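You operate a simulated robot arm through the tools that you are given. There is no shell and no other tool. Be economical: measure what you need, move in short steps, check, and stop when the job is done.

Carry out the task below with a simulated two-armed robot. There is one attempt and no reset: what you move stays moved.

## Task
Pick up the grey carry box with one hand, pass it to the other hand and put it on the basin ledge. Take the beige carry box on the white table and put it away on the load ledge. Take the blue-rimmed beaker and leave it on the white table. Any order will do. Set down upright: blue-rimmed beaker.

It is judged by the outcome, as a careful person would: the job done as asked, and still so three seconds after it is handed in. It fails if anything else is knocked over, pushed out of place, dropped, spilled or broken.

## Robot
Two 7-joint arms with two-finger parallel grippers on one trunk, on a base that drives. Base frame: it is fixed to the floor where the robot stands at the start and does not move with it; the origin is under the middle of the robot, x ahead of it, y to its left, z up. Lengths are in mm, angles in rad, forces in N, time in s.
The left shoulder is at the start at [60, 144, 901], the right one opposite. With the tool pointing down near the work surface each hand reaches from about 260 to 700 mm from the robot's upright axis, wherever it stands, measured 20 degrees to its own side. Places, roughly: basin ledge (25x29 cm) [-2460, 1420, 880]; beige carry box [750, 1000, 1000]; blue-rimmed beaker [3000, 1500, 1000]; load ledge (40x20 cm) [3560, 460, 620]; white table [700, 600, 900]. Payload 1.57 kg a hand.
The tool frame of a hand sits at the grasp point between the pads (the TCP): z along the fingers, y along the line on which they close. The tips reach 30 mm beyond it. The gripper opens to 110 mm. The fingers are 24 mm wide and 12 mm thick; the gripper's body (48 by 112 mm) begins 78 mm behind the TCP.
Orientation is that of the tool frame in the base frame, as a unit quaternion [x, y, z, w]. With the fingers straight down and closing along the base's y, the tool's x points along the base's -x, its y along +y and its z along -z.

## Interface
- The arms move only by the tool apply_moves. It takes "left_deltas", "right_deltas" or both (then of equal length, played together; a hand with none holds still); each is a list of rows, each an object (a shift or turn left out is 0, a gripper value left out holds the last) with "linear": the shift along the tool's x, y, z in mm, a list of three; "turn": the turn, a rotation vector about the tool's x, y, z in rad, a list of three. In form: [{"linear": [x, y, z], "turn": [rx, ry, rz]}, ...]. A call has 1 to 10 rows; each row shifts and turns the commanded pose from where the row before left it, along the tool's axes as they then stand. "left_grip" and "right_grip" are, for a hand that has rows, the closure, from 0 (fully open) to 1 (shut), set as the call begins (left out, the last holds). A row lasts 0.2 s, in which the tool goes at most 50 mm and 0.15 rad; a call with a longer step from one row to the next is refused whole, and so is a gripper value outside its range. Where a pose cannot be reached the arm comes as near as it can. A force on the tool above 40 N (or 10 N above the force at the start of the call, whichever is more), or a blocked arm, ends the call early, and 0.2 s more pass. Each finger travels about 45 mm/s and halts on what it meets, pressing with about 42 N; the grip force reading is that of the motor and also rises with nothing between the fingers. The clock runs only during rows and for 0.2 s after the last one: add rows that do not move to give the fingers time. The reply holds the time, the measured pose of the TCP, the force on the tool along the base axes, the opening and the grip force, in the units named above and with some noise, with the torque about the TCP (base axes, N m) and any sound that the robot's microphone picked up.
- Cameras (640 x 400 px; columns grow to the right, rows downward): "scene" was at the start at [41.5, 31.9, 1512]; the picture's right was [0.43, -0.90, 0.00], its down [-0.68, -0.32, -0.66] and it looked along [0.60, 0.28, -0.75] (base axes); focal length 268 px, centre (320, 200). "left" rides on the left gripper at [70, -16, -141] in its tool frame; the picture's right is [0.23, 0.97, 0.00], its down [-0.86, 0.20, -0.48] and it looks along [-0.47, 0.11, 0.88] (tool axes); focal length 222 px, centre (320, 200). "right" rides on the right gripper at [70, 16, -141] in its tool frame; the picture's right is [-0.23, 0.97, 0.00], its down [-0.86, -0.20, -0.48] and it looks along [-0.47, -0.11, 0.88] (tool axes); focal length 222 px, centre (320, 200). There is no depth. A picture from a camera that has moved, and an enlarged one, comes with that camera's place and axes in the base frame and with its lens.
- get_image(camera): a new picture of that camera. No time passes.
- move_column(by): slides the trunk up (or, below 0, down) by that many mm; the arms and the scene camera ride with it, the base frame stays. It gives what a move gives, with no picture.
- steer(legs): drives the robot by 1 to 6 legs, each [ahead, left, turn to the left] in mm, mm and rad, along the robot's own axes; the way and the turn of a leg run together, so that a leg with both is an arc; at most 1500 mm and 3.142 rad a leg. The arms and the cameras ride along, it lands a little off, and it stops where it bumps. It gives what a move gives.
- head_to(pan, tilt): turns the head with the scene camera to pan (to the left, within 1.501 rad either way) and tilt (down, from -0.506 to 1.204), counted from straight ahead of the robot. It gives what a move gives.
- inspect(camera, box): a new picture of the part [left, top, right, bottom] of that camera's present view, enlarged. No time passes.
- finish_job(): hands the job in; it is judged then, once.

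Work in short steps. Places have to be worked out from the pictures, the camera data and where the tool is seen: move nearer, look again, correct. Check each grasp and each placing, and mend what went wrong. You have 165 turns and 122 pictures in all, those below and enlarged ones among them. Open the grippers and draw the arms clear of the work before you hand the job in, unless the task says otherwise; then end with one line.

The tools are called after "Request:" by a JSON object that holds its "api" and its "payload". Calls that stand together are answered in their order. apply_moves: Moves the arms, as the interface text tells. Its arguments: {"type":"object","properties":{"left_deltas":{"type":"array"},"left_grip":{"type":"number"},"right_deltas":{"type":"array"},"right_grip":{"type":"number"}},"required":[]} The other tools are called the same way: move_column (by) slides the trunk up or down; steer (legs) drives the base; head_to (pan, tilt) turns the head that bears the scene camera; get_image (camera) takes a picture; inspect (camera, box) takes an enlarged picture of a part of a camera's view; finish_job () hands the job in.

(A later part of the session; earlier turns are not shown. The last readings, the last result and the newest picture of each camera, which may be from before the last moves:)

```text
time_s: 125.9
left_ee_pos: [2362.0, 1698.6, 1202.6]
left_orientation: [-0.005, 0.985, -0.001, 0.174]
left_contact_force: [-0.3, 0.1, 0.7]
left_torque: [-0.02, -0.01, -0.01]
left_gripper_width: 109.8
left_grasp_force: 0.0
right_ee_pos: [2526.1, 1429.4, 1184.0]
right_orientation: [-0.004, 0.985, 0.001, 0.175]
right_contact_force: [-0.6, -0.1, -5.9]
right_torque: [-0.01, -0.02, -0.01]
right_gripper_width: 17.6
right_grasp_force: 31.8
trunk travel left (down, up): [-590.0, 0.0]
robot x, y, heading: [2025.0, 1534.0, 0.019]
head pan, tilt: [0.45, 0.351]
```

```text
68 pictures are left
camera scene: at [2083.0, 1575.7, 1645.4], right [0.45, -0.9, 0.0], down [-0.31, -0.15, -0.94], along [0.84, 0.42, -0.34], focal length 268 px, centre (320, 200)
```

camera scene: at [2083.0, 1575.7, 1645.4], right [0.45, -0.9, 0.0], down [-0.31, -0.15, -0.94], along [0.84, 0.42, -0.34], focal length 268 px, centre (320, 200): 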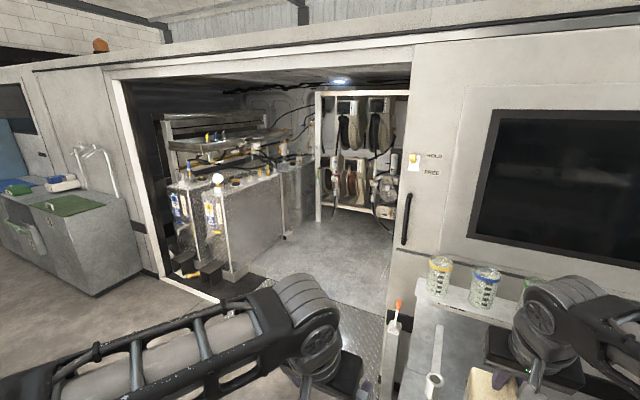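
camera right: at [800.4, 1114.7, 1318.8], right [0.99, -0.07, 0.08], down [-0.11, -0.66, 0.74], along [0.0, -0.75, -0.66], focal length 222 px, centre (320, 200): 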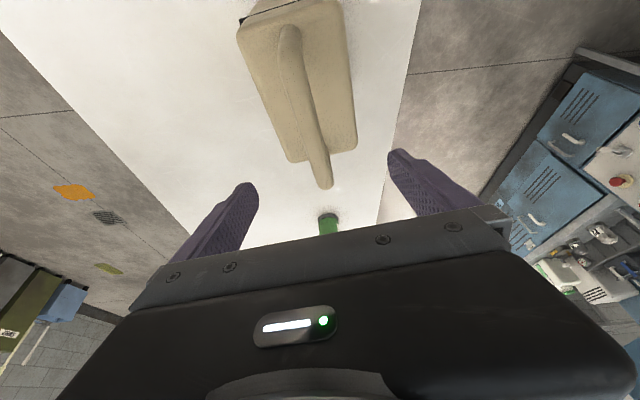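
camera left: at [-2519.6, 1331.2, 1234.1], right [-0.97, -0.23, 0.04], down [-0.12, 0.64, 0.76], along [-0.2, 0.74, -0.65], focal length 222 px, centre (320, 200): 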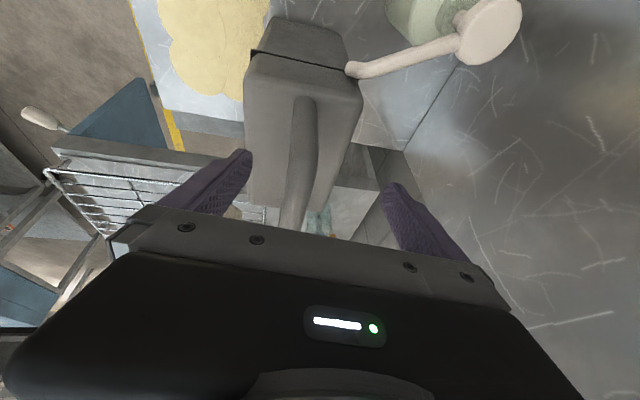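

It's a walk-in booth: opening y≈1860–3740 at x≈3230, and the ledge must be inside behind the right wall. I drive left 900 and then forward to look inside.

Request:
{"api": "steer", "payload": {"legs": [[0, 900, 0], [900, 0, 0]]}}

Request:
{"api": "head_to", "payload": {"pan": -0.5, "tilt": 0.4}}

Request:
{"api": "get_image", "payload": {"camera": "scene"}}

```text
time_s: 135.0
left_ee_pos: [3255.7, 2611.2, 1201.3]
left_orientation: [-0.004, 0.985, -0.001, 0.174]
left_contact_force: [-0.9, -0.3, 0.0]
left_torque: [-0.02, 0.03, -0.02]
left_gripper_width: 110.4
left_grasp_force: 0.1
right_ee_pos: [3418.5, 2341.0, 1185.0]
right_orientation: [-0.003, 0.985, 0.002, 0.175]
right_contact_force: [0.9, 0.2, -5.8]
right_torque: [0.05, -0.08, 0.0]
right_gripper_width: 17.9
right_grasp_force: 32.3
trunk travel left (down, up): [-590.0, 0.0]
robot x, y, heading: [2919.1, 2453.0, 0.009]
head pan, tilt: [0.45, 0.351]
```

```text
time_s: 136.3
left_ee_pos: [3256.6, 2610.2, 1202.6]
left_orientation: [-0.004, 0.985, 0.0, 0.174]
left_contact_force: [0.4, 0.7, 0.0]
left_torque: [-0.01, 0.0, -0.03]
left_gripper_width: 109.9
left_grasp_force: 0.0
right_ee_pos: [3418.5, 2340.7, 1184.2]
right_orientation: [-0.003, 0.985, 0.002, 0.174]
right_contact_force: [-0.5, 0.6, -5.8]
right_torque: [0.01, -0.07, -0.02]
right_gripper_width: 17.7
right_grasp_force: 32.5
trunk travel left (down, up): [-590.0, 0.0]
robot x, y, heading: [2923.5, 2450.6, 0.011]
head pan, tilt: [-0.499, 0.4]
```

```text
67 pictures are left
camera scene: at [2974.1, 2403.9, 1640.9], right [-0.47, -0.88, 0.0], down [-0.34, 0.18, -0.92], along [0.81, -0.43, -0.39], focal length 268 px, centre (320, 200)
```

scene: 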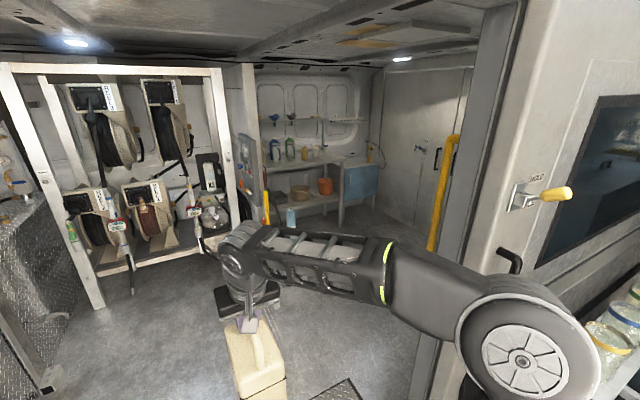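

The interior continues to the right behind the wall. Drive forward 1000 and look right.

Request:
{"api": "steer", "payload": {"legs": [[1050, 0, 0]]}}

Request:
{"api": "head_to", "payload": {"pan": -1.4, "tilt": 0.4}}

Request:
{"api": "get_image", "payload": {"camera": "scene"}}

```text
time_s: 141.6
left_ee_pos: [4298.8, 2628.3, 1201.6]
left_orientation: [-0.008, 0.985, 0.0, 0.173]
left_contact_force: [-0.4, -0.3, -0.3]
left_torque: [-0.03, -0.01, 0.0]
left_gripper_width: 110.1
left_grasp_force: 0.0
right_ee_pos: [4462.6, 2358.3, 1185.0]
right_orientation: [-0.006, 0.985, 0.003, 0.173]
right_contact_force: [0.7, 1.5, -5.6]
right_torque: [-0.01, -0.03, 0.01]
right_gripper_width: 17.8
right_grasp_force: 32.3
trunk travel left (down, up): [-590.0, 0.0]
robot x, y, heading: [3961.5, 2462.4, 0.016]
head pan, tilt: [-0.499, 0.4]
```

```text
time_s: 142.8
left_ee_pos: [4291.6, 2626.3, 1203.9]
left_orientation: [-0.008, 0.984, 0.001, 0.176]
left_contact_force: [-0.6, -0.2, 0.7]
left_torque: [0.0, 0.01, -0.04]
left_gripper_width: 110.2
left_grasp_force: 0.0
right_ee_pos: [4457.5, 2358.3, 1188.8]
right_orientation: [-0.006, 0.984, 0.002, 0.176]
right_contact_force: [-0.7, -0.4, -6.0]
right_torque: [0.01, -0.08, -0.03]
right_gripper_width: 17.5
right_grasp_force: 32.7
trunk travel left (down, up): [-590.0, 0.0]
robot x, y, heading: [3962.0, 2463.6, 0.022]
head pan, tilt: [-1.4, 0.4]
```

```text
66 pictures are left
camera scene: at [3961.9, 2369.9, 1642.0], right [-0.98, -0.19, 0.01], down [-0.08, 0.38, -0.92], along [0.17, -0.9, -0.39], focal length 268 px, centre (320, 200)
```

scene: 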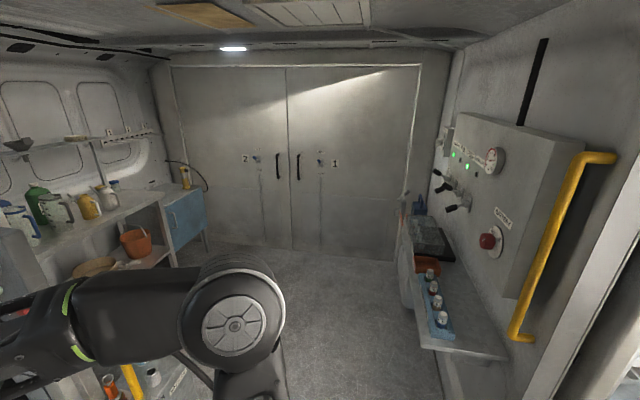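

I see a wall counter on the right; the load ledge should be at its far end (px ≈418,232). Zoom.

Request:
{"api": "inspect", "payload": {"camera": "scene", "box": [360, 170, 520, 370]}}

```text
2.00 times, centred on (440, 270) of scene
camera zoom: at [3961.9, 2369.9, 1642.0], right [-0.98, -0.19, 0.01], down [-0.08, 0.38, -0.92], along [0.17, -0.9, -0.39], focal length 537 px, centre (80, 60)
```

zoom: 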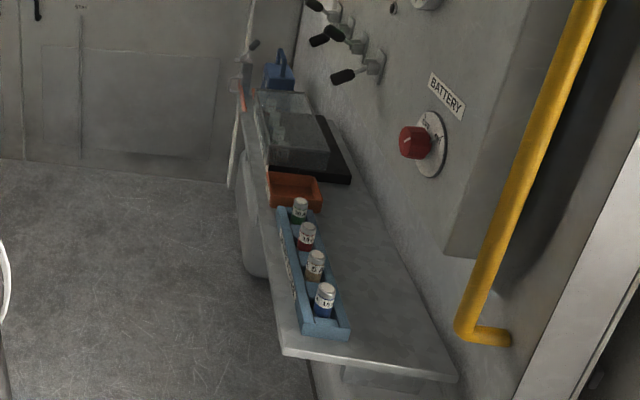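

I turn to face -y and drive in closer for a better look.

Request:
{"api": "steer", "payload": {"legs": [[200, 0, 0], [0, 0, -1.59], [900, 0, 0]]}}

Request:
{"api": "head_to", "payload": {"pan": -0.55, "tilt": 0.65}}

Request:
{"api": "get_image", "payload": {"camera": "scene"}}

```text
time_s: 152.8
left_ee_pos: [4290.1, 1206.1, 1202.5]
left_orientation: [0.706, 0.686, -0.127, 0.122]
left_contact_force: [0.5, -0.6, 0.6]
left_torque: [0.04, -0.02, 0.01]
left_gripper_width: 110.2
left_grasp_force: 0.1
right_ee_pos: [4013.7, 1053.1, 1186.0]
right_orientation: [0.707, 0.685, -0.126, 0.124]
right_contact_force: [0.9, -0.1, -6.1]
right_torque: [-0.03, -0.01, 0.01]
right_gripper_width: 17.6
right_grasp_force: 32.8
trunk travel left (down, up): [-590.0, 0.0]
robot x, y, heading: [4143.5, 1538.7, -1.597]
head pan, tilt: [-1.4, 0.4]
```

```text
time_s: 154.0
left_ee_pos: [4288.9, 1205.9, 1204.5]
left_orientation: [0.707, 0.685, -0.128, 0.122]
left_contact_force: [0.4, 0.4, 0.6]
left_torque: [0.0, 0.01, 0.01]
left_gripper_width: 110.1
left_grasp_force: 0.0
right_ee_pos: [4013.4, 1054.4, 1187.2]
right_orientation: [0.707, 0.684, -0.126, 0.124]
right_contact_force: [0.9, 0.3, -6.3]
right_torque: [-0.01, -0.02, 0.0]
right_gripper_width: 17.5
right_grasp_force: 32.6
trunk travel left (down, up): [-590.0, 0.0]
robot x, y, heading: [4142.4, 1544.1, -1.598]
head pan, tilt: [-0.55, 0.649]
```

```text
64 pictures are left
camera scene: at [4095.3, 1496.0, 1618.4], right [-0.84, 0.55, 0.0], down [0.33, 0.51, -0.8], along [-0.44, -0.67, -0.6], focal length 268 px, centre (320, 200)
```

scene: 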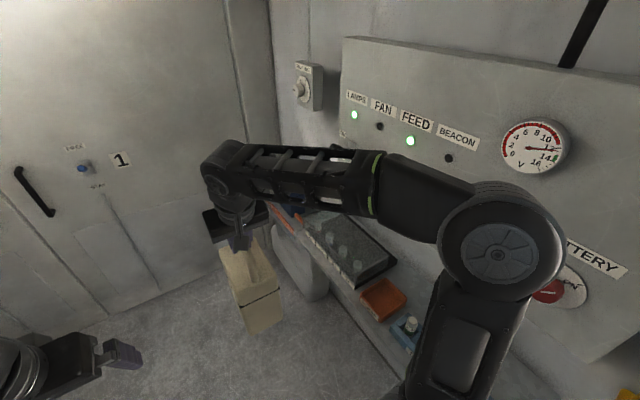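

I shift 100 mm away from the counter, turn to face it (-x), and slide left to the ledge area.

Request:
{"api": "steer", "payload": {"legs": [[0, 100, 0], [0, 0, -1.545], [0, 900, 0]]}}

Request:
{"api": "head_to", "payload": {"pan": 0.35, "tilt": 0.75}}

Request:
{"api": "get_image", "payload": {"camera": "scene"}}

```text
time_s: 163.2
left_ee_pos: [3907.3, 487.1, 1203.9]
left_orientation: [0.984, -0.006, -0.177, -0.003]
left_contact_force: [0.6, -0.5, -0.8]
left_torque: [0.01, 0.06, 0.04]
left_gripper_width: 109.8
left_grasp_force: 0.1
right_ee_pos: [3749.5, 761.2, 1186.9]
right_orientation: [0.984, -0.007, -0.178, -0.001]
right_contact_force: [-0.3, -0.5, -5.9]
right_torque: [0.01, 0.04, -0.01]
right_gripper_width: 17.7
right_grasp_force: 32.0
trunk travel left (down, up): [-590.0, 0.0]
robot x, y, heading: [4242.0, 638.6, 3.134]
head pan, tilt: [-0.55, 0.649]
```

```text
time_s: 164.4
left_ee_pos: [3905.9, 487.1, 1203.5]
left_orientation: [0.984, -0.005, -0.176, -0.002]
left_contact_force: [-0.7, -0.2, -0.2]
left_torque: [-0.01, -0.01, -0.01]
left_gripper_width: 110.2
left_grasp_force: 0.1
right_ee_pos: [3748.7, 761.4, 1187.0]
right_orientation: [0.984, -0.008, -0.176, -0.001]
right_contact_force: [0.0, -1.4, -5.9]
right_torque: [0.01, 0.06, 0.01]
right_gripper_width: 17.8
right_grasp_force: 32.6
trunk travel left (down, up): [-590.0, 0.0]
robot x, y, heading: [4240.9, 645.5, 3.128]
head pan, tilt: [0.351, 0.75]
```

```text
63 pictures are left
camera scene: at [4190.5, 613.3, 1609.8], right [-0.33, 0.94, 0.0], down [0.64, 0.23, -0.73], along [-0.69, -0.24, -0.68], focal length 268 px, centre (320, 200)
```

scene: 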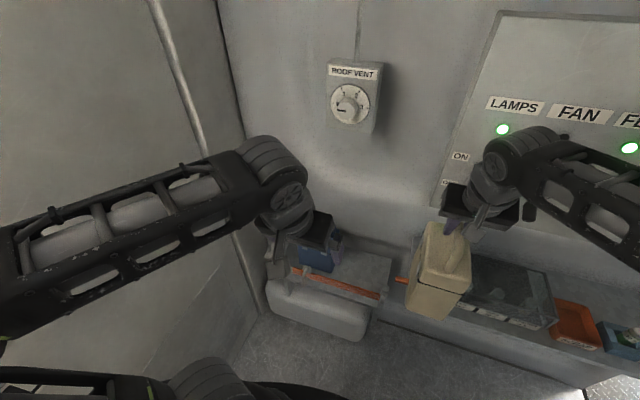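

The ledge is at the left end, with a blue item and an orange bar by it. Zoom.

Request:
{"api": "inspect", "payload": {"camera": "scene", "box": [250, 200, 450, 350]}}

Request:
{"api": "get_image", "payload": {"camera": "left"}}

```text
2.67 times, centred on (350, 275) of scene
camera zoom: at [4190.5, 613.3, 1609.8], right [-0.33, 0.94, 0.0], down [0.64, 0.23, -0.73], along [-0.69, -0.24, -0.68], focal length 716 px, centre (240, 0)
```

zoom: 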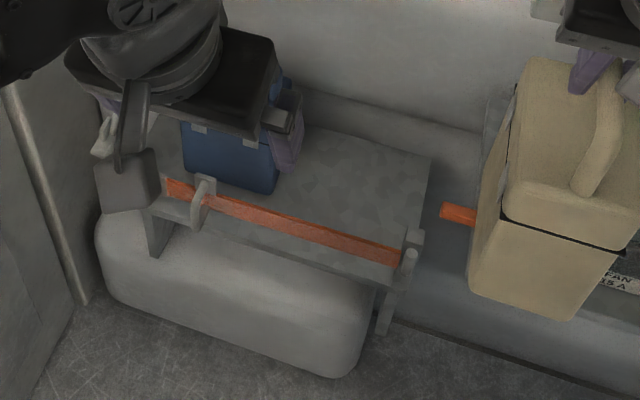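

```text
61 pictures are left
camera left: at [4020.1, 502.5, 1311.2], right [0.2, -0.98, -0.08], down [-0.64, -0.19, 0.74], along [-0.74, -0.1, -0.66], focal length 222 px, centre (320, 200)
```

left: 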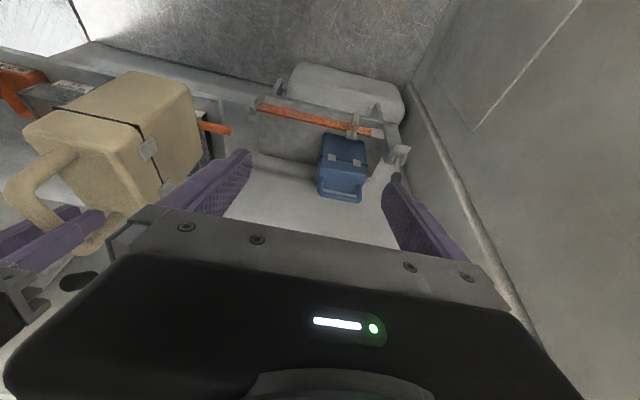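

Ledge spans x≈3450–3670, y≈285–670 (z≈620) with a blue box on its left part (y≈300–465) and an orange retaining bar along the front. Free slot y≈470–670. I'll lower the box from above at ≈(3545,572). First drive 180 forward, 60 left.

Request:
{"api": "steer", "payload": {"legs": [[180, 60, 0]]}}

Request:
{"api": "apply_moves", "payload": {"right_deltas": [{"linear": [0, 25, 0]}, {"linear": [0, 25, 0]}, {"linear": [0, 25, 0]}, {"linear": [0, 25, 0]}, {"linear": [0, 20, 0]}, {}]}}

Request:
{"api": "head_to", "payload": {"pan": 0.0, "tilt": 0.95}}

Request:
{"api": "get_image", "payload": {"camera": "scene"}}

```text
time_s: 166.0
left_ee_pos: [3727.0, 429.3, 1203.7]
left_orientation: [0.984, -0.006, -0.178, -0.003]
left_contact_force: [-0.1, -0.3, -0.3]
left_torque: [0.01, 0.02, 0.0]
left_gripper_width: 109.8
left_grasp_force: 0.1
right_ee_pos: [3569.5, 702.6, 1188.1]
right_orientation: [0.984, -0.008, -0.178, 0.0]
right_contact_force: [13.0, -2.0, -3.6]
right_torque: [-0.03, -0.44, -0.3]
right_gripper_width: 17.5
right_grasp_force: 32.5
trunk travel left (down, up): [-590.0, 0.0]
robot x, y, heading: [4056.3, 583.2, 3.124]
head pan, tilt: [0.351, 0.75]
```

```text
time_s: 167.4
left_ee_pos: [3723.8, 430.1, 1203.5]
left_orientation: [0.984, -0.006, -0.176, -0.002]
left_contact_force: [-0.2, -0.3, 0.0]
left_torque: [-0.01, 0.01, 0.0]
left_gripper_width: 110.2
left_grasp_force: 0.1
right_ee_pos: [3567.1, 584.3, 1186.2]
right_orientation: [0.984, -0.009, -0.176, -0.001]
right_contact_force: [-0.6, -0.3, -6.1]
right_torque: [-0.09, 0.15, -0.01]
right_gripper_width: 17.9
right_grasp_force: 32.8
trunk travel left (down, up): [-590.0, 0.0]
robot x, y, heading: [4053.9, 584.3, 3.128]
head pan, tilt: [0.351, 0.75]
```

```text
time_s: 168.2
left_ee_pos: [3724.1, 430.3, 1202.8]
left_orientation: [0.984, -0.007, -0.176, -0.002]
left_contact_force: [-0.4, 0.4, 0.6]
left_torque: [-0.02, 0.0, 0.02]
left_gripper_width: 110.2
left_grasp_force: 0.1
right_ee_pos: [3566.8, 583.4, 1187.1]
right_orientation: [0.984, -0.009, -0.176, -0.001]
right_contact_force: [-0.3, 0.4, -4.8]
right_torque: [-0.06, 0.14, 0.02]
right_gripper_width: 17.6
right_grasp_force: 32.3
trunk travel left (down, up): [-590.0, 0.0]
robot x, y, heading: [4057.5, 584.3, 3.128]
head pan, tilt: [0.0, 0.949]
```

```text
60 pictures are left
camera scene: at [4013.9, 583.0, 1594.3], right [0.01, 1.0, 0.0], down [0.81, -0.01, -0.58], along [-0.58, 0.01, -0.81], focal length 268 px, centre (320, 200)
```

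scene: 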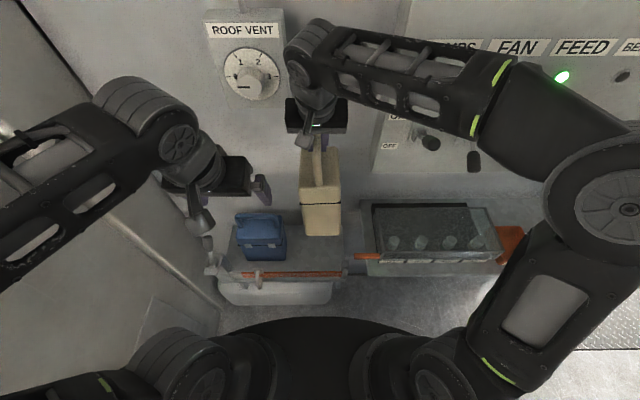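

There was a brief 13 N touch at the end of the drive (now gone). I zoom to check what it was and the box's attitude.

Request:
{"api": "inspect", "payload": {"camera": "scene", "box": [220, 90, 540, 290]}}

Request:
{"api": "get_image", "payload": {"camera": "right"}}

```text
2.00 times, centred on (380, 190) of scene
camera zoom: at [4013.9, 583.0, 1594.3], right [0.01, 1.0, 0.0], down [0.81, -0.01, -0.58], along [-0.58, 0.01, -0.81], focal length 537 px, centre (200, 220)
```

zoom: 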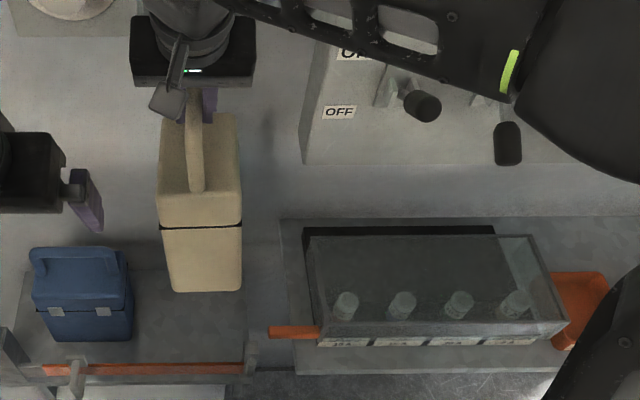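

```text
58 pictures are left
camera right: at [3679.3, 565.9, 1296.1], right [-0.23, -0.97, 0.08], down [-0.63, 0.21, 0.74], along [-0.74, 0.12, -0.66], focal length 222 px, centre (320, 200)
```

right: 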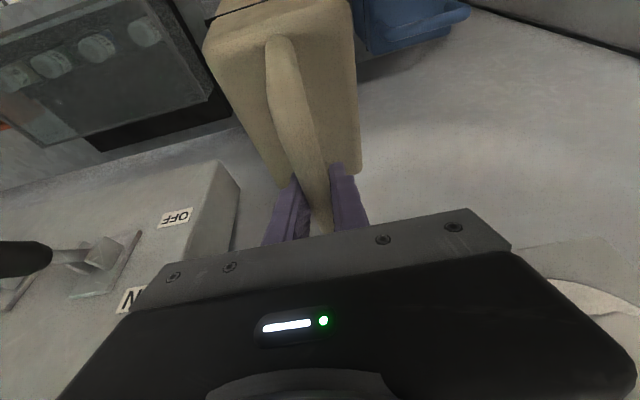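

No switch was hit (box had brushed the panel's side), but the box is pitched ~5°. I re-level it with a small hand pitch, centre it over the free slot, then lower the trunk 250 mm.

Request:
{"api": "apply_moves", "payload": {"right_deltas": [{"turn": [0, -0.045, 0]}, {"turn": [0, -0.045, 0]}, {"linear": [-9, 6, 4.5]}, {"linear": [-9, 6, 4.5]}, {}]}}

Request:
{"api": "move_column", "payload": {"by": -200}}

Request:
{"api": "get_image", "payload": {"camera": "scene"}}

```text
time_s: 169.4
left_ee_pos: [3723.8, 429.1, 1203.2]
left_orientation: [0.984, -0.007, -0.176, -0.003]
left_contact_force: [-0.2, 0.1, 0.5]
left_torque: [0.04, -0.01, -0.01]
left_gripper_width: 109.9
left_grasp_force: 0.1
right_ee_pos: [3543.4, 573.0, 1187.1]
right_orientation: [0.975, -0.008, -0.221, -0.002]
right_contact_force: [-0.5, 0.5, -4.4]
right_torque: [-0.05, 0.07, 0.01]
right_gripper_width: 17.8
right_grasp_force: 32.2
trunk travel left (down, up): [-590.0, 0.0]
robot x, y, heading: [4054.8, 579.7, 3.129]
head pan, tilt: [0.0, 0.949]
```

```text
time_s: 171.6
left_ee_pos: [3724.7, 430.5, 1003.0]
left_orientation: [0.984, -0.006, -0.176, -0.002]
left_contact_force: [-0.4, -0.2, 0.6]
left_torque: [-0.02, -0.01, 0.0]
left_gripper_width: 109.8
left_grasp_force: 0.1
right_ee_pos: [3544.9, 573.3, 988.3]
right_orientation: [0.975, -0.009, -0.221, -0.001]
right_contact_force: [0.5, -0.2, -5.4]
right_torque: [-0.09, 0.12, -0.03]
right_gripper_width: 17.5
right_grasp_force: 32.7
trunk travel left (down, up): [-390.0, 200.0]
robot x, y, heading: [4056.7, 585.6, 3.13]
head pan, tilt: [0.0, 0.949]
```

```text
57 pictures are left
camera scene: at [4014.1, 583.1, 1394.3], right [0.01, 1.0, 0.0], down [0.81, -0.01, -0.58], along [-0.58, 0.01, -0.81], focal length 268 px, centre (320, 200)
```

scene: 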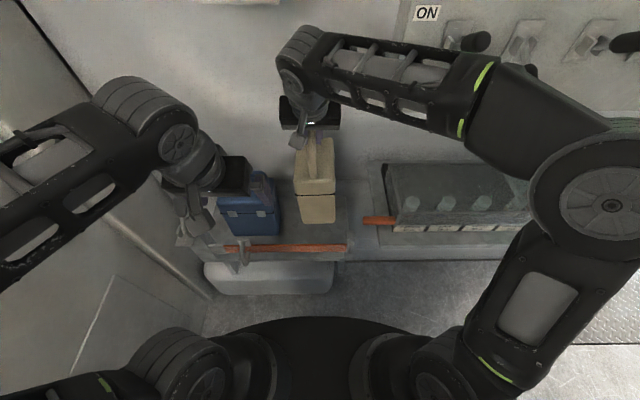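

All clear so far. I pull the left hand back away from the blue box and lower another 90 mm by trunk.

Request:
{"api": "apply_moves", "payload": {"left_deltas": [{"linear": [40, 0, -15]}, {"linear": [40, 0, -15]}, {"linear": [20, 0, -8]}, {}]}}

Request:
{"api": "move_column", "payload": {"by": -90}}

Request:
{"api": "inspect", "payload": {"camera": "scene", "box": [180, 100, 400, 280]}}

```text
time_s: 172.6
left_ee_pos: [3833.2, 429.6, 1004.1]
left_orientation: [0.984, -0.008, -0.177, -0.003]
left_contact_force: [-0.5, 0.1, -0.4]
left_torque: [-0.01, 0.01, 0.06]
left_gripper_width: 109.8
left_grasp_force: 0.1
right_ee_pos: [3545.0, 571.9, 987.4]
right_orientation: [0.975, -0.009, -0.22, -0.001]
right_contact_force: [-0.1, 0.8, -5.7]
right_torque: [-0.07, 0.05, 0.01]
right_gripper_width: 18.2
right_grasp_force: 32.4
trunk travel left (down, up): [-390.0, 200.0]
robot x, y, heading: [4059.6, 583.7, 3.127]
head pan, tilt: [0.0, 0.949]
```

```text
time_s: 173.8
left_ee_pos: [3835.5, 429.3, 915.0]
left_orientation: [0.984, -0.005, -0.176, -0.002]
left_contact_force: [-0.5, -0.3, 0.2]
left_torque: [0.0, 0.0, 0.02]
left_gripper_width: 110.1
left_grasp_force: 0.0
right_ee_pos: [3544.9, 573.3, 897.5]
right_orientation: [0.975, -0.009, -0.221, -0.001]
right_contact_force: [-0.2, 1.0, -6.2]
right_torque: [-0.07, 0.08, -0.01]
right_gripper_width: 17.7
right_grasp_force: 32.8
trunk travel left (down, up): [-300.0, 290.0]
robot x, y, heading: [4058.6, 587.7, 3.127]
head pan, tilt: [0.0, 0.949]
```

```text
2.22 times, centred on (290, 190) of scene
camera zoom: at [4014.1, 583.1, 1304.3], right [0.01, 1.0, 0.0], down [0.81, -0.01, -0.58], along [-0.58, 0.01, -0.81], focal length 597 px, centre (387, 222)
```

zoom: 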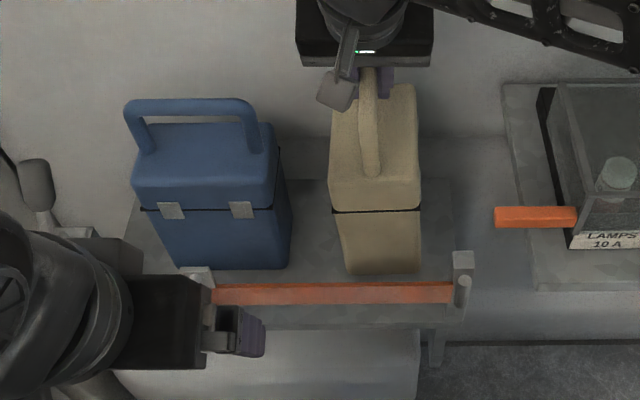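

Slot looks good: beige between the blue box and ledge end, behind the orange bar. Lower 22 mm with the arm, then by small steps.

Request:
{"api": "apply_moves", "payload": {"right_deltas": [{"linear": [4.7, 0, 10]}, {"linear": [4.7, 0, 10]}, {}]}}

Request:
{"api": "apply_moves", "payload": {"right_deltas": [{"linear": [1.7, 0, 3.6]}, {}]}}

```text
time_s: 174.6
left_ee_pos: [3833.8, 429.7, 914.3]
left_orientation: [0.984, -0.006, -0.177, -0.003]
left_contact_force: [0.4, 0.5, 0.2]
left_torque: [-0.03, -0.01, 0.05]
left_gripper_width: 109.8
left_grasp_force: 0.0
right_ee_pos: [3544.8, 573.1, 875.3]
right_orientation: [0.976, -0.008, -0.22, -0.001]
right_contact_force: [0.6, 0.0, -6.2]
right_torque: [-0.03, 0.09, -0.02]
right_gripper_width: 17.8
right_grasp_force: 32.6
trunk travel left (down, up): [-300.0, 290.0]
robot x, y, heading: [4060.6, 582.4, 3.13]
head pan, tilt: [0.0, 0.949]
```

```text
time_s: 175.2
left_ee_pos: [3832.4, 428.7, 914.3]
left_orientation: [0.984, -0.006, -0.176, -0.002]
left_contact_force: [0.0, 0.0, -0.2]
left_torque: [0.0, 0.0, -0.01]
left_gripper_width: 110.1
left_grasp_force: 0.0
right_ee_pos: [3545.5, 573.5, 873.1]
right_orientation: [0.975, -0.008, -0.22, -0.001]
right_contact_force: [0.1, 0.8, -6.7]
right_torque: [-0.09, 0.08, 0.03]
right_gripper_width: 17.8
right_grasp_force: 32.4
trunk travel left (down, up): [-300.0, 290.0]
robot x, y, heading: [4059.2, 585.8, 3.131]
head pan, tilt: [0.0, 0.949]
```

Still hanging free; continue down in small steps.

Request:
{"api": "apply_moves", "payload": {"right_deltas": [{"linear": [1.5, 0, 3]}, {"linear": [1.3, 0, 2.7]}, {}]}}

```text
time_s: 176.0
left_ee_pos: [3834.7, 429.6, 914.6]
left_orientation: [0.984, -0.007, -0.177, -0.003]
left_contact_force: [0.1, -0.2, 1.0]
left_torque: [-0.02, 0.04, 0.01]
left_gripper_width: 110.1
left_grasp_force: 0.0
right_ee_pos: [3545.4, 573.2, 868.4]
right_orientation: [0.975, -0.009, -0.224, -0.001]
right_contact_force: [-1.5, 3.8, 24.7]
right_torque: [-0.09, -0.57, 0.09]
right_gripper_width: 17.8
right_grasp_force: 32.2
trunk travel left (down, up): [-300.0, 290.0]
robot x, y, heading: [4058.7, 586.1, 3.124]
head pan, tilt: [0.0, 0.949]
```

Contact at z≈868 as expected. Ease off ~1 mm and look before releasing.

Request:
{"api": "apply_moves", "payload": {"right_deltas": [{"linear": [-0.4, 0, -1]}, {}]}}

Request:
{"api": "inspect", "payload": {"camera": "scene", "box": [180, 100, 400, 280]}}

```text
time_s: 176.6
left_ee_pos: [3834.1, 430.3, 914.9]
left_orientation: [0.984, -0.007, -0.177, -0.002]
left_contact_force: [0.0, -0.2, 0.9]
left_torque: [-0.01, 0.0, -0.01]
left_gripper_width: 109.9
left_grasp_force: 0.0
right_ee_pos: [3546.0, 574.3, 869.1]
right_orientation: [0.975, -0.008, -0.223, -0.001]
right_contact_force: [-7.6, 4.5, 25.7]
right_torque: [-0.01, 0.51, 0.06]
right_gripper_width: 18.0
right_grasp_force: 32.9
trunk travel left (down, up): [-300.0, 290.0]
robot x, y, heading: [4056.2, 582.1, 3.123]
head pan, tilt: [0.0, 0.949]
```

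```text
2.22 times, centred on (290, 190) of scene
camera zoom: at [4015.4, 583.6, 1304.4], right [0.01, 1.0, 0.0], down [0.81, -0.01, -0.58], along [-0.58, 0.01, -0.81], focal length 597 px, centre (387, 222)
```

zoom: 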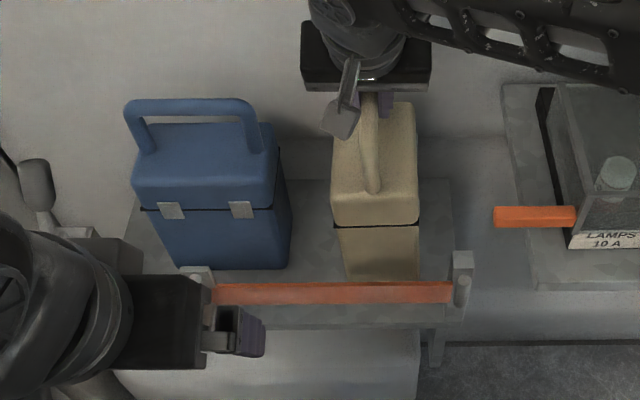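

Box sits flat on the ledge behind the bar. Open the right gripper.

Request:
{"api": "apply_moves", "payload": {"right_deltas": [{}, {}, {}, {}, {}, {}, {}], "right_grip": 0}}

Request:
{"api": "inspect", "payload": {"camera": "scene", "box": [180, 100, 400, 280]}}

```text
time_s: 178.2
left_ee_pos: [3833.0, 430.1, 914.4]
left_orientation: [0.984, -0.006, -0.177, -0.003]
left_contact_force: [0.7, -0.1, -0.2]
left_torque: [0.04, -0.03, 0.04]
left_gripper_width: 110.0
left_grasp_force: 0.0
right_ee_pos: [3544.6, 574.1, 866.1]
right_orientation: [0.975, -0.008, -0.221, -0.002]
right_contact_force: [-1.2, -0.6, -1.0]
right_torque: [0.03, -0.01, 0.01]
right_gripper_width: 110.1
right_grasp_force: 0.1
trunk travel left (down, up): [-300.0, 290.0]
robot x, y, heading: [4056.3, 586.4, 3.126]
head pan, tilt: [0.0, 0.949]
```

```text
2.22 times, centred on (290, 190) of scene
camera zoom: at [4014.4, 583.1, 1304.3], right [0.01, 1.0, 0.0], down [0.81, -0.01, -0.58], along [-0.58, 0.01, -0.81], focal length 597 px, centre (387, 222)
```

zoom: 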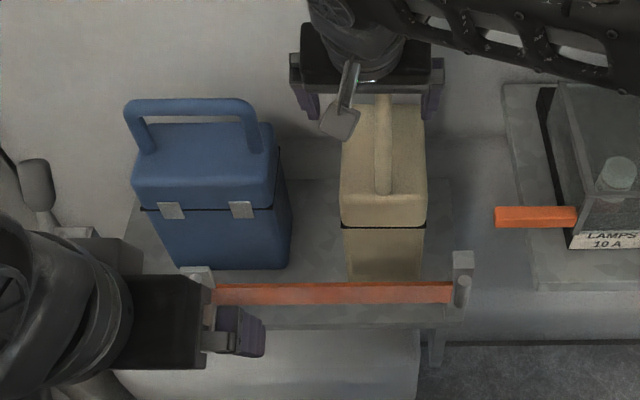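

Released and upright. Raise the trunk straight up and check the ledge again.

Request:
{"api": "move_column", "payload": {"by": 290}}

Request:
{"api": "get_image", "payload": {"camera": "scene"}}

```text
time_s: 181.1
left_ee_pos: [3833.6, 428.6, 1204.8]
left_orientation: [0.984, -0.007, -0.176, -0.003]
left_contact_force: [0.0, -0.4, 0.0]
left_torque: [0.03, 0.0, 0.03]
left_gripper_width: 109.7
left_grasp_force: 0.1
right_ee_pos: [3545.8, 571.0, 1156.9]
right_orientation: [0.975, -0.008, -0.221, -0.001]
right_contact_force: [0.0, 0.1, -0.4]
right_torque: [0.0, -0.01, -0.02]
right_gripper_width: 110.1
right_grasp_force: 0.1
trunk travel left (down, up): [-590.0, 0.0]
robot x, y, heading: [4059.3, 580.3, 3.128]
head pan, tilt: [0.0, 0.949]
```

```text
53 pictures are left
camera scene: at [4014.4, 583.0, 1594.2], right [0.01, 1.0, 0.0], down [0.81, -0.01, -0.58], along [-0.58, 0.01, -0.81], focal length 268 px, centre (320, 200)
```

scene: 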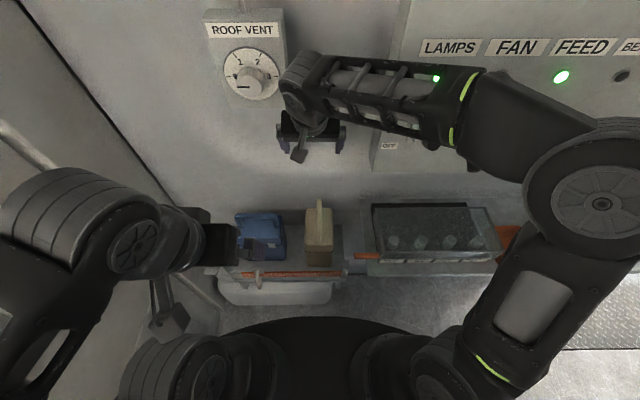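

Both boxes are placed. Retract the right hand, back off, and drive out of the booth.

Request:
{"api": "apply_moves", "payload": {"right_deltas": [{"linear": [32, -10, -15]}, {"linear": [32, -10, -15]}, {"linear": [32, -10, -15]}, {"linear": [32, -10, -15]}, {"linear": [32, -10, -15]}, {}]}}

Request:
{"api": "steer", "payload": {"legs": [[-220, 0, 0], [0, -1000, 0], [0, -880, 0], [1450, 0, 0], [550, 0, 0]]}}

```text
time_s: 182.5
left_ee_pos: [3833.6, 429.1, 1204.7]
left_orientation: [0.984, -0.006, -0.177, -0.003]
left_contact_force: [0.1, 0.0, -0.1]
left_torque: [-0.05, 0.02, 0.01]
left_gripper_width: 110.0
left_grasp_force: 0.1
right_ee_pos: [3722.2, 619.9, 1156.6]
right_orientation: [0.975, -0.009, -0.22, -0.002]
right_contact_force: [0.2, -0.6, 0.2]
right_torque: [-0.02, -0.01, -0.01]
right_gripper_width: 109.8
right_grasp_force: 0.0
trunk travel left (down, up): [-590.0, 0.0]
robot x, y, heading: [4059.8, 584.7, 3.125]
head pan, tilt: [0.0, 0.949]
```

```text
time_s: 202.8
left_ee_pos: [2056.9, 2295.9, 1203.9]
left_orientation: [0.984, 0.004, -0.176, -0.001]
left_contact_force: [-0.2, 0.3, -0.7]
left_torque: [0.02, 0.02, 0.03]
left_gripper_width: 110.1
left_grasp_force: 0.1
right_ee_pos: [1942.4, 2484.3, 1156.0]
right_orientation: [0.975, 0.001, -0.22, 0.001]
right_contact_force: [0.0, 0.7, 0.4]
right_torque: [0.02, -0.01, 0.0]
right_gripper_width: 109.8
right_grasp_force: 0.1
trunk travel left (down, up): [-590.0, 0.0]
robot x, y, heading: [2275.1, 2456.4, -3.13]
head pan, tilt: [0.0, 0.949]
```

Turn to face the station and slide over in front of the beakers.

Request:
{"api": "steer", "payload": {"legs": [[0, 0, 3.13], [0, -920, 0]]}}

Request:
{"api": "head_to", "payload": {"pan": 0.0, "tilt": 0.5}}

Request:
{"api": "get_image", "payload": {"camera": "scene"}}

```text
time_s: 214.9
left_ee_pos: [2489.6, 1698.0, 1203.8]
left_orientation: [0.011, 0.984, -0.003, 0.177]
left_contact_force: [-0.1, -0.5, 0.4]
left_torque: [0.04, 0.01, -0.01]
left_gripper_width: 109.8
left_grasp_force: 0.1
right_ee_pos: [2599.6, 1505.9, 1156.6]
right_orientation: [0.013, 0.975, -0.003, 0.221]
right_contact_force: [0.6, -0.2, 0.8]
right_torque: [0.02, -0.01, 0.0]
right_gripper_width: 110.2
right_grasp_force: 0.1
trunk travel left (down, up): [-590.0, 0.0]
robot x, y, heading: [2265.3, 1543.3, -0.02]
head pan, tilt: [0.0, 0.949]
```

```text
time_s: 215.8
left_ee_pos: [2489.4, 1697.7, 1203.4]
left_orientation: [0.012, 0.984, -0.004, 0.178]
left_contact_force: [-0.1, -0.3, -1.0]
left_torque: [-0.03, 0.01, -0.01]
left_gripper_width: 110.1
left_grasp_force: 0.0
right_ee_pos: [2600.2, 1504.5, 1156.9]
right_orientation: [0.012, 0.975, -0.002, 0.221]
right_contact_force: [-0.4, -0.4, -0.7]
right_torque: [0.02, -0.02, -0.05]
right_gripper_width: 109.9
right_grasp_force: 0.1
trunk travel left (down, up): [-590.0, 0.0]
robot x, y, heading: [2265.9, 1546.7, -0.024]
head pan, tilt: [0.0, 0.499]
```

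```text
52 pictures are left
camera scene: at [2327.9, 1542.3, 1631.7], right [-0.02, -1.0, 0.0], down [-0.48, 0.01, -0.88], along [0.88, -0.02, -0.48], focal length 268 px, centre (320, 200)
```

scene: 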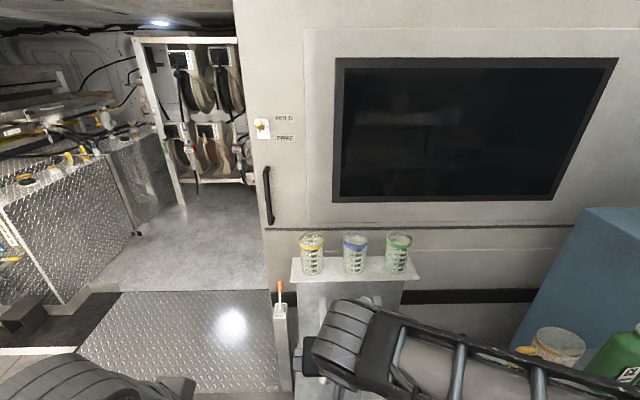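

Request:
{"api": "inspect", "payload": {"camera": "scene", "box": [270, 210, 450, 320]}}

```text
3.56 times, centred on (360, 265) of scene
camera zoom: at [2327.9, 1542.3, 1631.7], right [-0.02, -1.0, 0.0], down [-0.48, 0.01, -0.88], along [0.88, -0.02, -0.48], focal length 955 px, centre (178, -31)
```

zoom: 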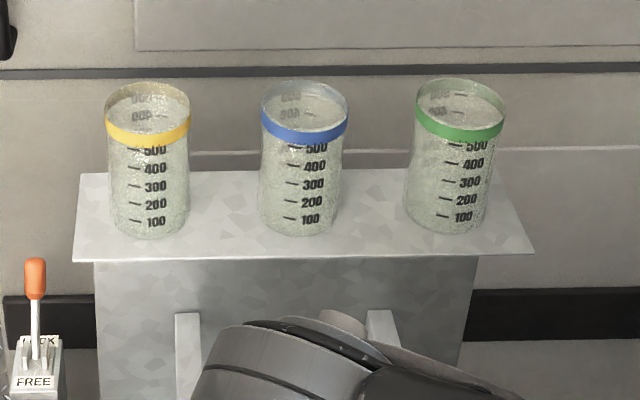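

Blue beaker: axis ≈(3028,1407), shelf z≈965, rim ≈1108, diameter ≈85, filled; neighbours 155 mm away. I shift left so the right hand takes it naturally, and extend the right hand at safe height.

Request:
{"api": "steer", "payload": {"legs": [[100, 78, 0.02]]}}

Request:
{"api": "apply_moves", "payload": {"right_deltas": [{"turn": [0, 0.09, 0]}, {"linear": [-25, -35, -1.5]}, {"linear": [-25, -35, -1.5]}, {"linear": [-25, -35, -1.5]}, {"linear": [-25, -35, -1.5]}, {"linear": [-25, -33, -1.5]}, {}]}}

Request:
{"api": "get_image", "payload": {"camera": "scene"}}

Request:
{"api": "get_image", "payload": {"camera": "right"}}

```text
time_s: 217.1
left_ee_pos: [2592.8, 1779.9, 1204.1]
left_orientation: [0.002, 0.984, -0.003, 0.175]
left_contact_force: [0.2, 0.3, -0.8]
left_torque: [0.0, 0.02, -0.04]
left_gripper_width: 110.1
left_grasp_force: 0.1
right_ee_pos: [2705.3, 1589.2, 1157.2]
right_orientation: [0.003, 0.976, 0.0, 0.219]
right_contact_force: [0.8, 0.2, -0.7]
right_torque: [0.0, -0.04, -0.04]
right_gripper_width: 110.1
right_grasp_force: 0.1
trunk travel left (down, up): [-590.0, 0.0]
robot x, y, heading: [2370.5, 1621.5, -0.004]
head pan, tilt: [0.0, 0.499]
```

```text
time_s: 218.7
left_ee_pos: [2591.9, 1779.6, 1204.5]
left_orientation: [0.001, 0.984, -0.001, 0.177]
left_contact_force: [-0.4, 0.3, -0.2]
left_torque: [-0.01, 0.0, 0.01]
left_gripper_width: 110.2
left_grasp_force: 0.1
right_ee_pos: [2816.9, 1416.3, 1206.3]
right_orientation: [0.002, 0.984, 0.0, 0.176]
right_contact_force: [0.5, -0.5, 0.1]
right_torque: [-0.02, 0.03, 0.0]
right_gripper_width: 110.0
right_grasp_force: 0.0
trunk travel left (down, up): [-590.0, 0.0]
robot x, y, heading: [2366.2, 1621.9, -0.003]
head pan, tilt: [0.0, 0.499]
```

```text
50 pictures are left
camera scene: at [2431.2, 1620.6, 1631.8], right [0.0, -1.0, 0.0], down [-0.48, 0.0, -0.88], along [0.88, 0.0, -0.48], focal length 268 px, centre (320, 200)
```

scene: 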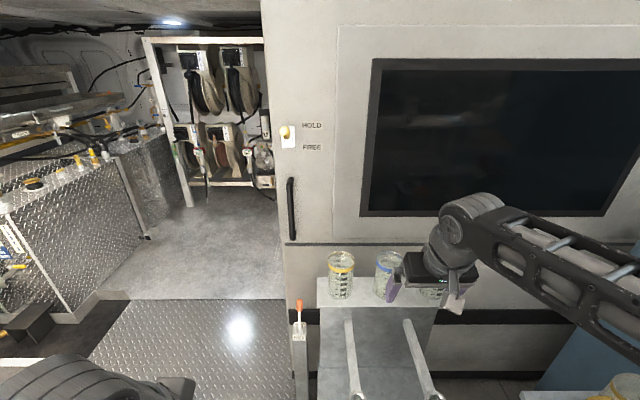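

```text
49 pictures are left
camera right: at [2702.2, 1433.5, 1314.8], right [0.22, 0.97, 0.08], down [0.63, -0.2, 0.75], along [0.74, -0.11, -0.66], focal length 222 px, centre (320, 200)
```

right: 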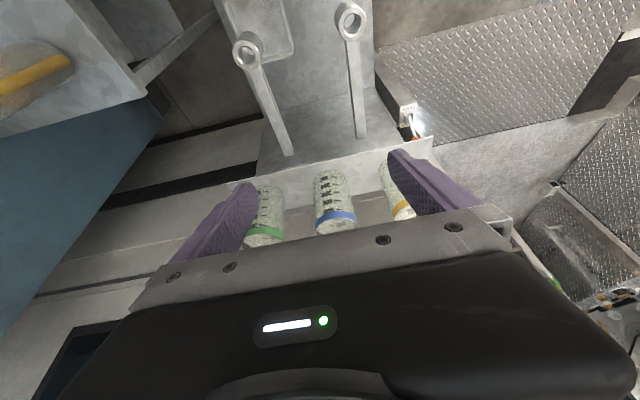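

Two views agree: beaker axis ≈(3025,1412), bottom z≈962. Drive forward 95 mm, then recheck with the wrist camera.

Request:
{"api": "steer", "payload": {"legs": [[100, 0, 0]]}}

Request:
{"api": "get_image", "payload": {"camera": "right"}}

Request:
{"api": "inspect", "payload": {"camera": "scene", "box": [320, 230, 500, 350]}}

```text
time_s: 219.7
left_ee_pos: [2619.5, 1778.0, 1204.2]
left_orientation: [0.001, 0.984, -0.002, 0.177]
left_contact_force: [-0.5, 0.2, 1.6]
left_torque: [-0.01, -0.03, -0.02]
left_gripper_width: 110.1
left_grasp_force: 0.1
right_ee_pos: [2844.4, 1417.2, 1205.2]
right_orientation: [0.003, 0.984, 0.0, 0.176]
right_contact_force: [-0.6, -0.3, 0.4]
right_torque: [0.01, -0.03, 0.0]
right_gripper_width: 109.8
right_grasp_force: 0.1
trunk travel left (down, up): [-590.0, 0.0]
robot x, y, heading: [2399.7, 1622.7, -0.002]
head pan, tilt: [0.0, 0.499]
stopped in leg 1: the robot was blocked; the commanded pose is now the measured one
```

```text
48 pictures are left
camera right: at [2730.3, 1433.7, 1314.3], right [0.22, 0.97, 0.08], down [0.63, -0.2, 0.75], along [0.74, -0.11, -0.66], focal length 222 px, centre (320, 200)
```

right: 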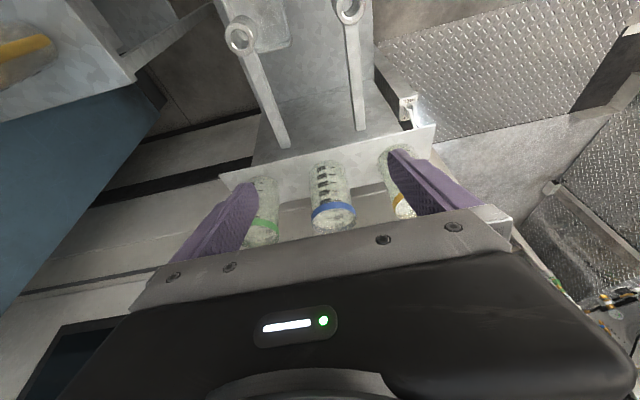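

```text
3.33 times, centred on (410, 290) of scene
camera zoom: at [2458.6, 1619.9, 1631.8], right [0.0, -1.0, 0.0], down [-0.48, 0.0, -0.88], along [0.88, 0.0, -0.48], focal length 895 px, centre (20, -100)
```

zoom: 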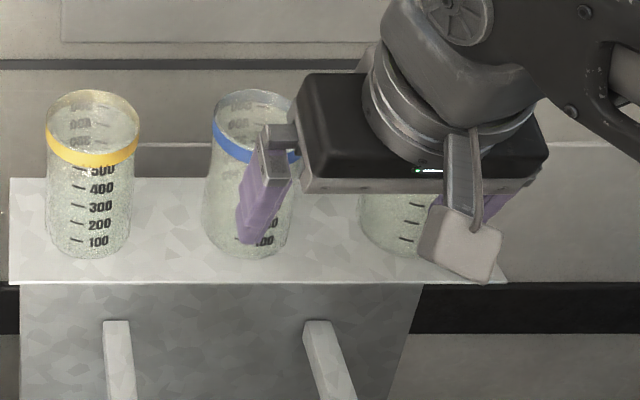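

The base is blocked at x≈2400 (station foot), but the beaker at (3025,1414) is within reach at low height. I lower the hand in front of the beaker first, fingers open.

Request:
{"api": "apply_moves", "payload": {"right_deltas": [{"linear": [-4, -0.6, 33.4]}, {"linear": [-4, -0.6, 33.4]}, {"linear": [-4, -0.6, 33.4]}, {"linear": [-4, -0.6, 33.4]}, {"linear": [-4, -0.6, 33.4]}, {}]}}

Request:
{"api": "get_image", "payload": {"camera": "right"}}

Request:
{"api": "inspect", "payload": {"camera": "scene", "box": [320, 230, 500, 350]}}

```text
time_s: 221.1
left_ee_pos: [2619.6, 1778.4, 1203.2]
left_orientation: [0.002, 0.984, -0.002, 0.176]
left_contact_force: [-0.2, 0.8, -0.1]
left_torque: [0.01, -0.02, 0.01]
left_gripper_width: 110.0
left_grasp_force: 0.1
right_ee_pos: [2923.8, 1413.3, 1055.3]
right_orientation: [0.003, 0.984, 0.0, 0.176]
right_contact_force: [-0.8, -0.1, 0.3]
right_torque: [0.02, -0.04, -0.02]
right_gripper_width: 110.0
right_grasp_force: 0.0
trunk travel left (down, up): [-590.0, 0.0]
robot x, y, heading: [2402.4, 1621.9, 0.001]
head pan, tilt: [0.0, 0.499]
```

```text
46 pictures are left
camera right: at [2809.0, 1430.6, 1165.4], right [0.22, 0.97, 0.08], down [0.64, -0.2, 0.74], along [0.74, -0.11, -0.66], focal length 222 px, centre (320, 200)
```

right: 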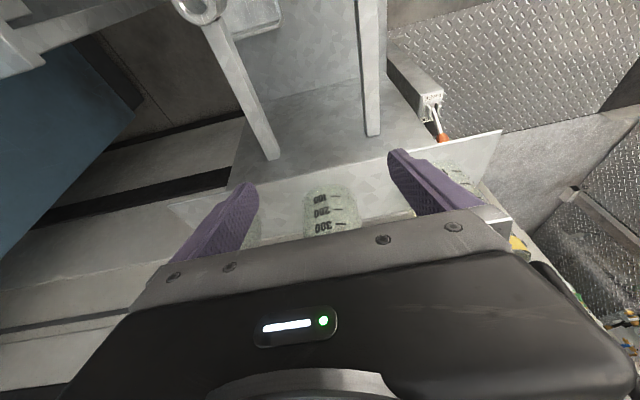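

```text
3.33 times, centred on (410, 290) of scene
camera zoom: at [2459.8, 1620.1, 1631.8], right [0.0, -1.0, 0.0], down [-0.48, 0.0, -0.88], along [0.88, 0.0, -0.48], focal length 895 px, centre (20, -100)
```

zoom: 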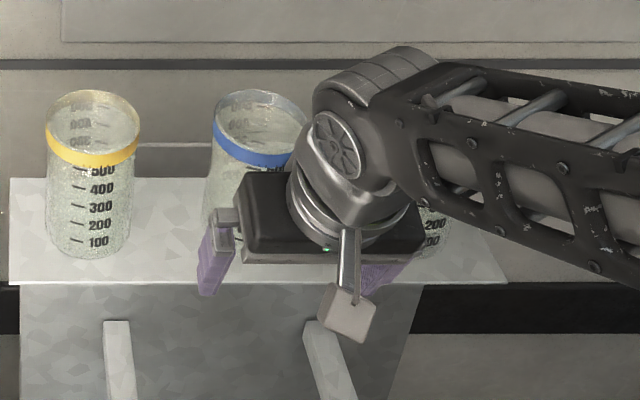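

Beaker lies between the fingers, ~4 mm to the right of centre. Advance ~100 mm around it, slightly up.

Request:
{"api": "apply_moves", "payload": {"right_deltas": [{"linear": [-16, -2, 4.5]}, {"linear": [-16, -2, 4.5]}, {"linear": [-16, 0, 5]}, {"linear": [-16, 0, 5]}, {"linear": [-16, 0, 5]}, {}]}}

Request:
{"api": "get_image", "payload": {"camera": "right"}}

Request:
{"api": "inspect", "payload": {"camera": "scene", "box": [320, 210, 500, 330]}}

```text
time_s: 222.4
left_ee_pos: [2619.6, 1779.3, 1204.3]
left_orientation: [0.001, 0.984, -0.002, 0.176]
left_contact_force: [-0.2, -0.2, 0.5]
left_torque: [0.02, 0.02, 0.0]
left_gripper_width: 110.0
left_grasp_force: 0.2
right_ee_pos: [3006.3, 1411.0, 1060.9]
right_orientation: [0.003, 0.985, 0.0, 0.175]
right_contact_force: [0.0, -0.8, -0.6]
right_torque: [0.03, 0.02, 0.04]
right_gripper_width: 110.0
right_grasp_force: 0.0
trunk travel left (down, up): [-590.0, 0.0]
robot x, y, heading: [2399.6, 1622.9, -0.005]
head pan, tilt: [0.0, 0.499]
```

```text
44 pictures are left
camera right: at [2892.6, 1427.7, 1170.0], right [0.22, 0.97, 0.08], down [0.64, -0.2, 0.74], along [0.74, -0.11, -0.66], focal length 222 px, centre (320, 200)
```

right: 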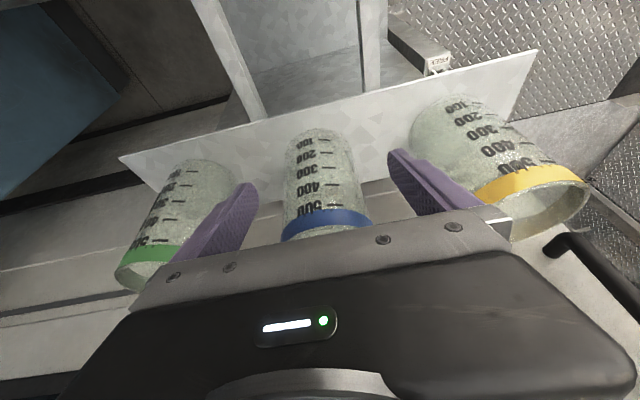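

```text
3.33 times, centred on (410, 270) of scene
camera zoom: at [2460.3, 1620.0, 1631.8], right [0.0, -1.0, 0.0], down [-0.48, 0.0, -0.88], along [0.88, 0.0, -0.48], focal length 895 px, centre (20, -33)
```

zoom: 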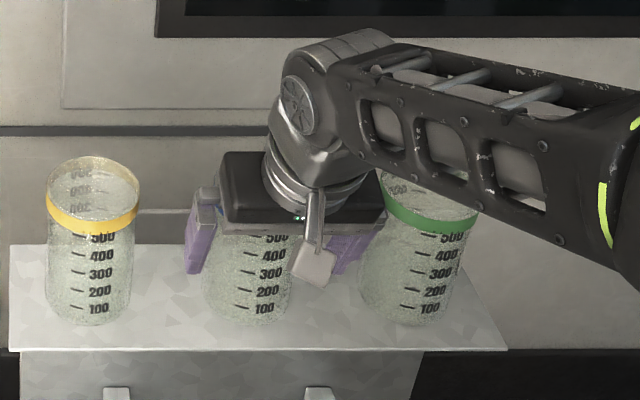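

Beaker is nicely between the fingers (rim ≈1090). Final nudge: 14 mm forward, 12 mm down, then close.

Request:
{"api": "apply_moves", "payload": {"right_deltas": [{"linear": [-4.5, 1, 8]}, {"linear": [-4.5, 1, 8]}, {}]}}

Request:
{"api": "apply_moves", "payload": {"right_deltas": [{}, {}, {}, {}, {}], "right_grip": 1}}

Request:
{"api": "get_image", "payload": {"camera": "right"}}

```text
time_s: 223.2
left_ee_pos: [2619.3, 1779.2, 1204.1]
left_orientation: [0.002, 0.984, -0.002, 0.176]
left_contact_force: [0.3, -0.1, -0.2]
left_torque: [-0.01, 0.0, 0.0]
left_gripper_width: 109.9
left_grasp_force: 0.0
right_ee_pos: [3021.1, 1411.8, 1047.2]
right_orientation: [0.002, 0.985, 0.001, 0.175]
right_contact_force: [-0.1, -0.2, -0.5]
right_torque: [0.0, -0.04, 0.04]
right_gripper_width: 109.8
right_grasp_force: 0.0
trunk travel left (down, up): [-590.0, 0.0]
robot x, y, heading: [2397.5, 1619.5, 0.001]
head pan, tilt: [0.0, 0.499]
```

```text
time_s: 224.4
left_ee_pos: [2619.7, 1778.4, 1204.9]
left_orientation: [0.001, 0.984, -0.002, 0.176]
left_contact_force: [0.5, -0.2, 0.3]
left_torque: [0.0, 0.01, 0.02]
left_gripper_width: 110.1
left_grasp_force: 0.1
right_ee_pos: [3020.7, 1411.6, 1048.2]
right_orientation: [0.002, 0.984, 0.0, 0.175]
right_contact_force: [0.0, 0.2, 0.8]
right_torque: [0.03, -0.03, -0.01]
right_gripper_width: 62.1
right_grasp_force: 33.5
trunk travel left (down, up): [-590.0, 0.0]
robot x, y, heading: [2398.4, 1620.4, -0.003]
head pan, tilt: [0.0, 0.499]
```

```text
42 pictures are left
camera right: at [2906.2, 1429.0, 1156.6], right [0.22, 0.97, 0.08], down [0.64, -0.2, 0.74], along [0.74, -0.11, -0.66], focal length 222 px, centre (320, 200)
```

right: 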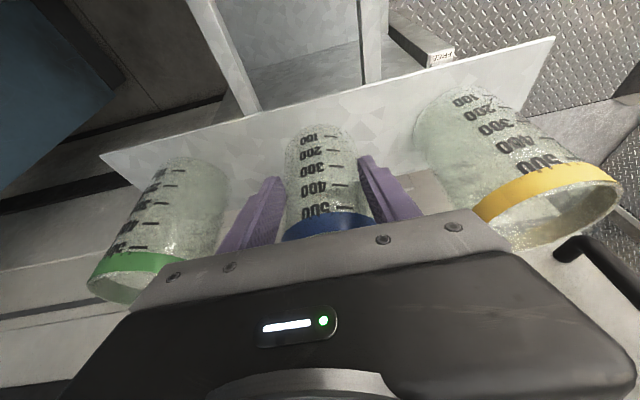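

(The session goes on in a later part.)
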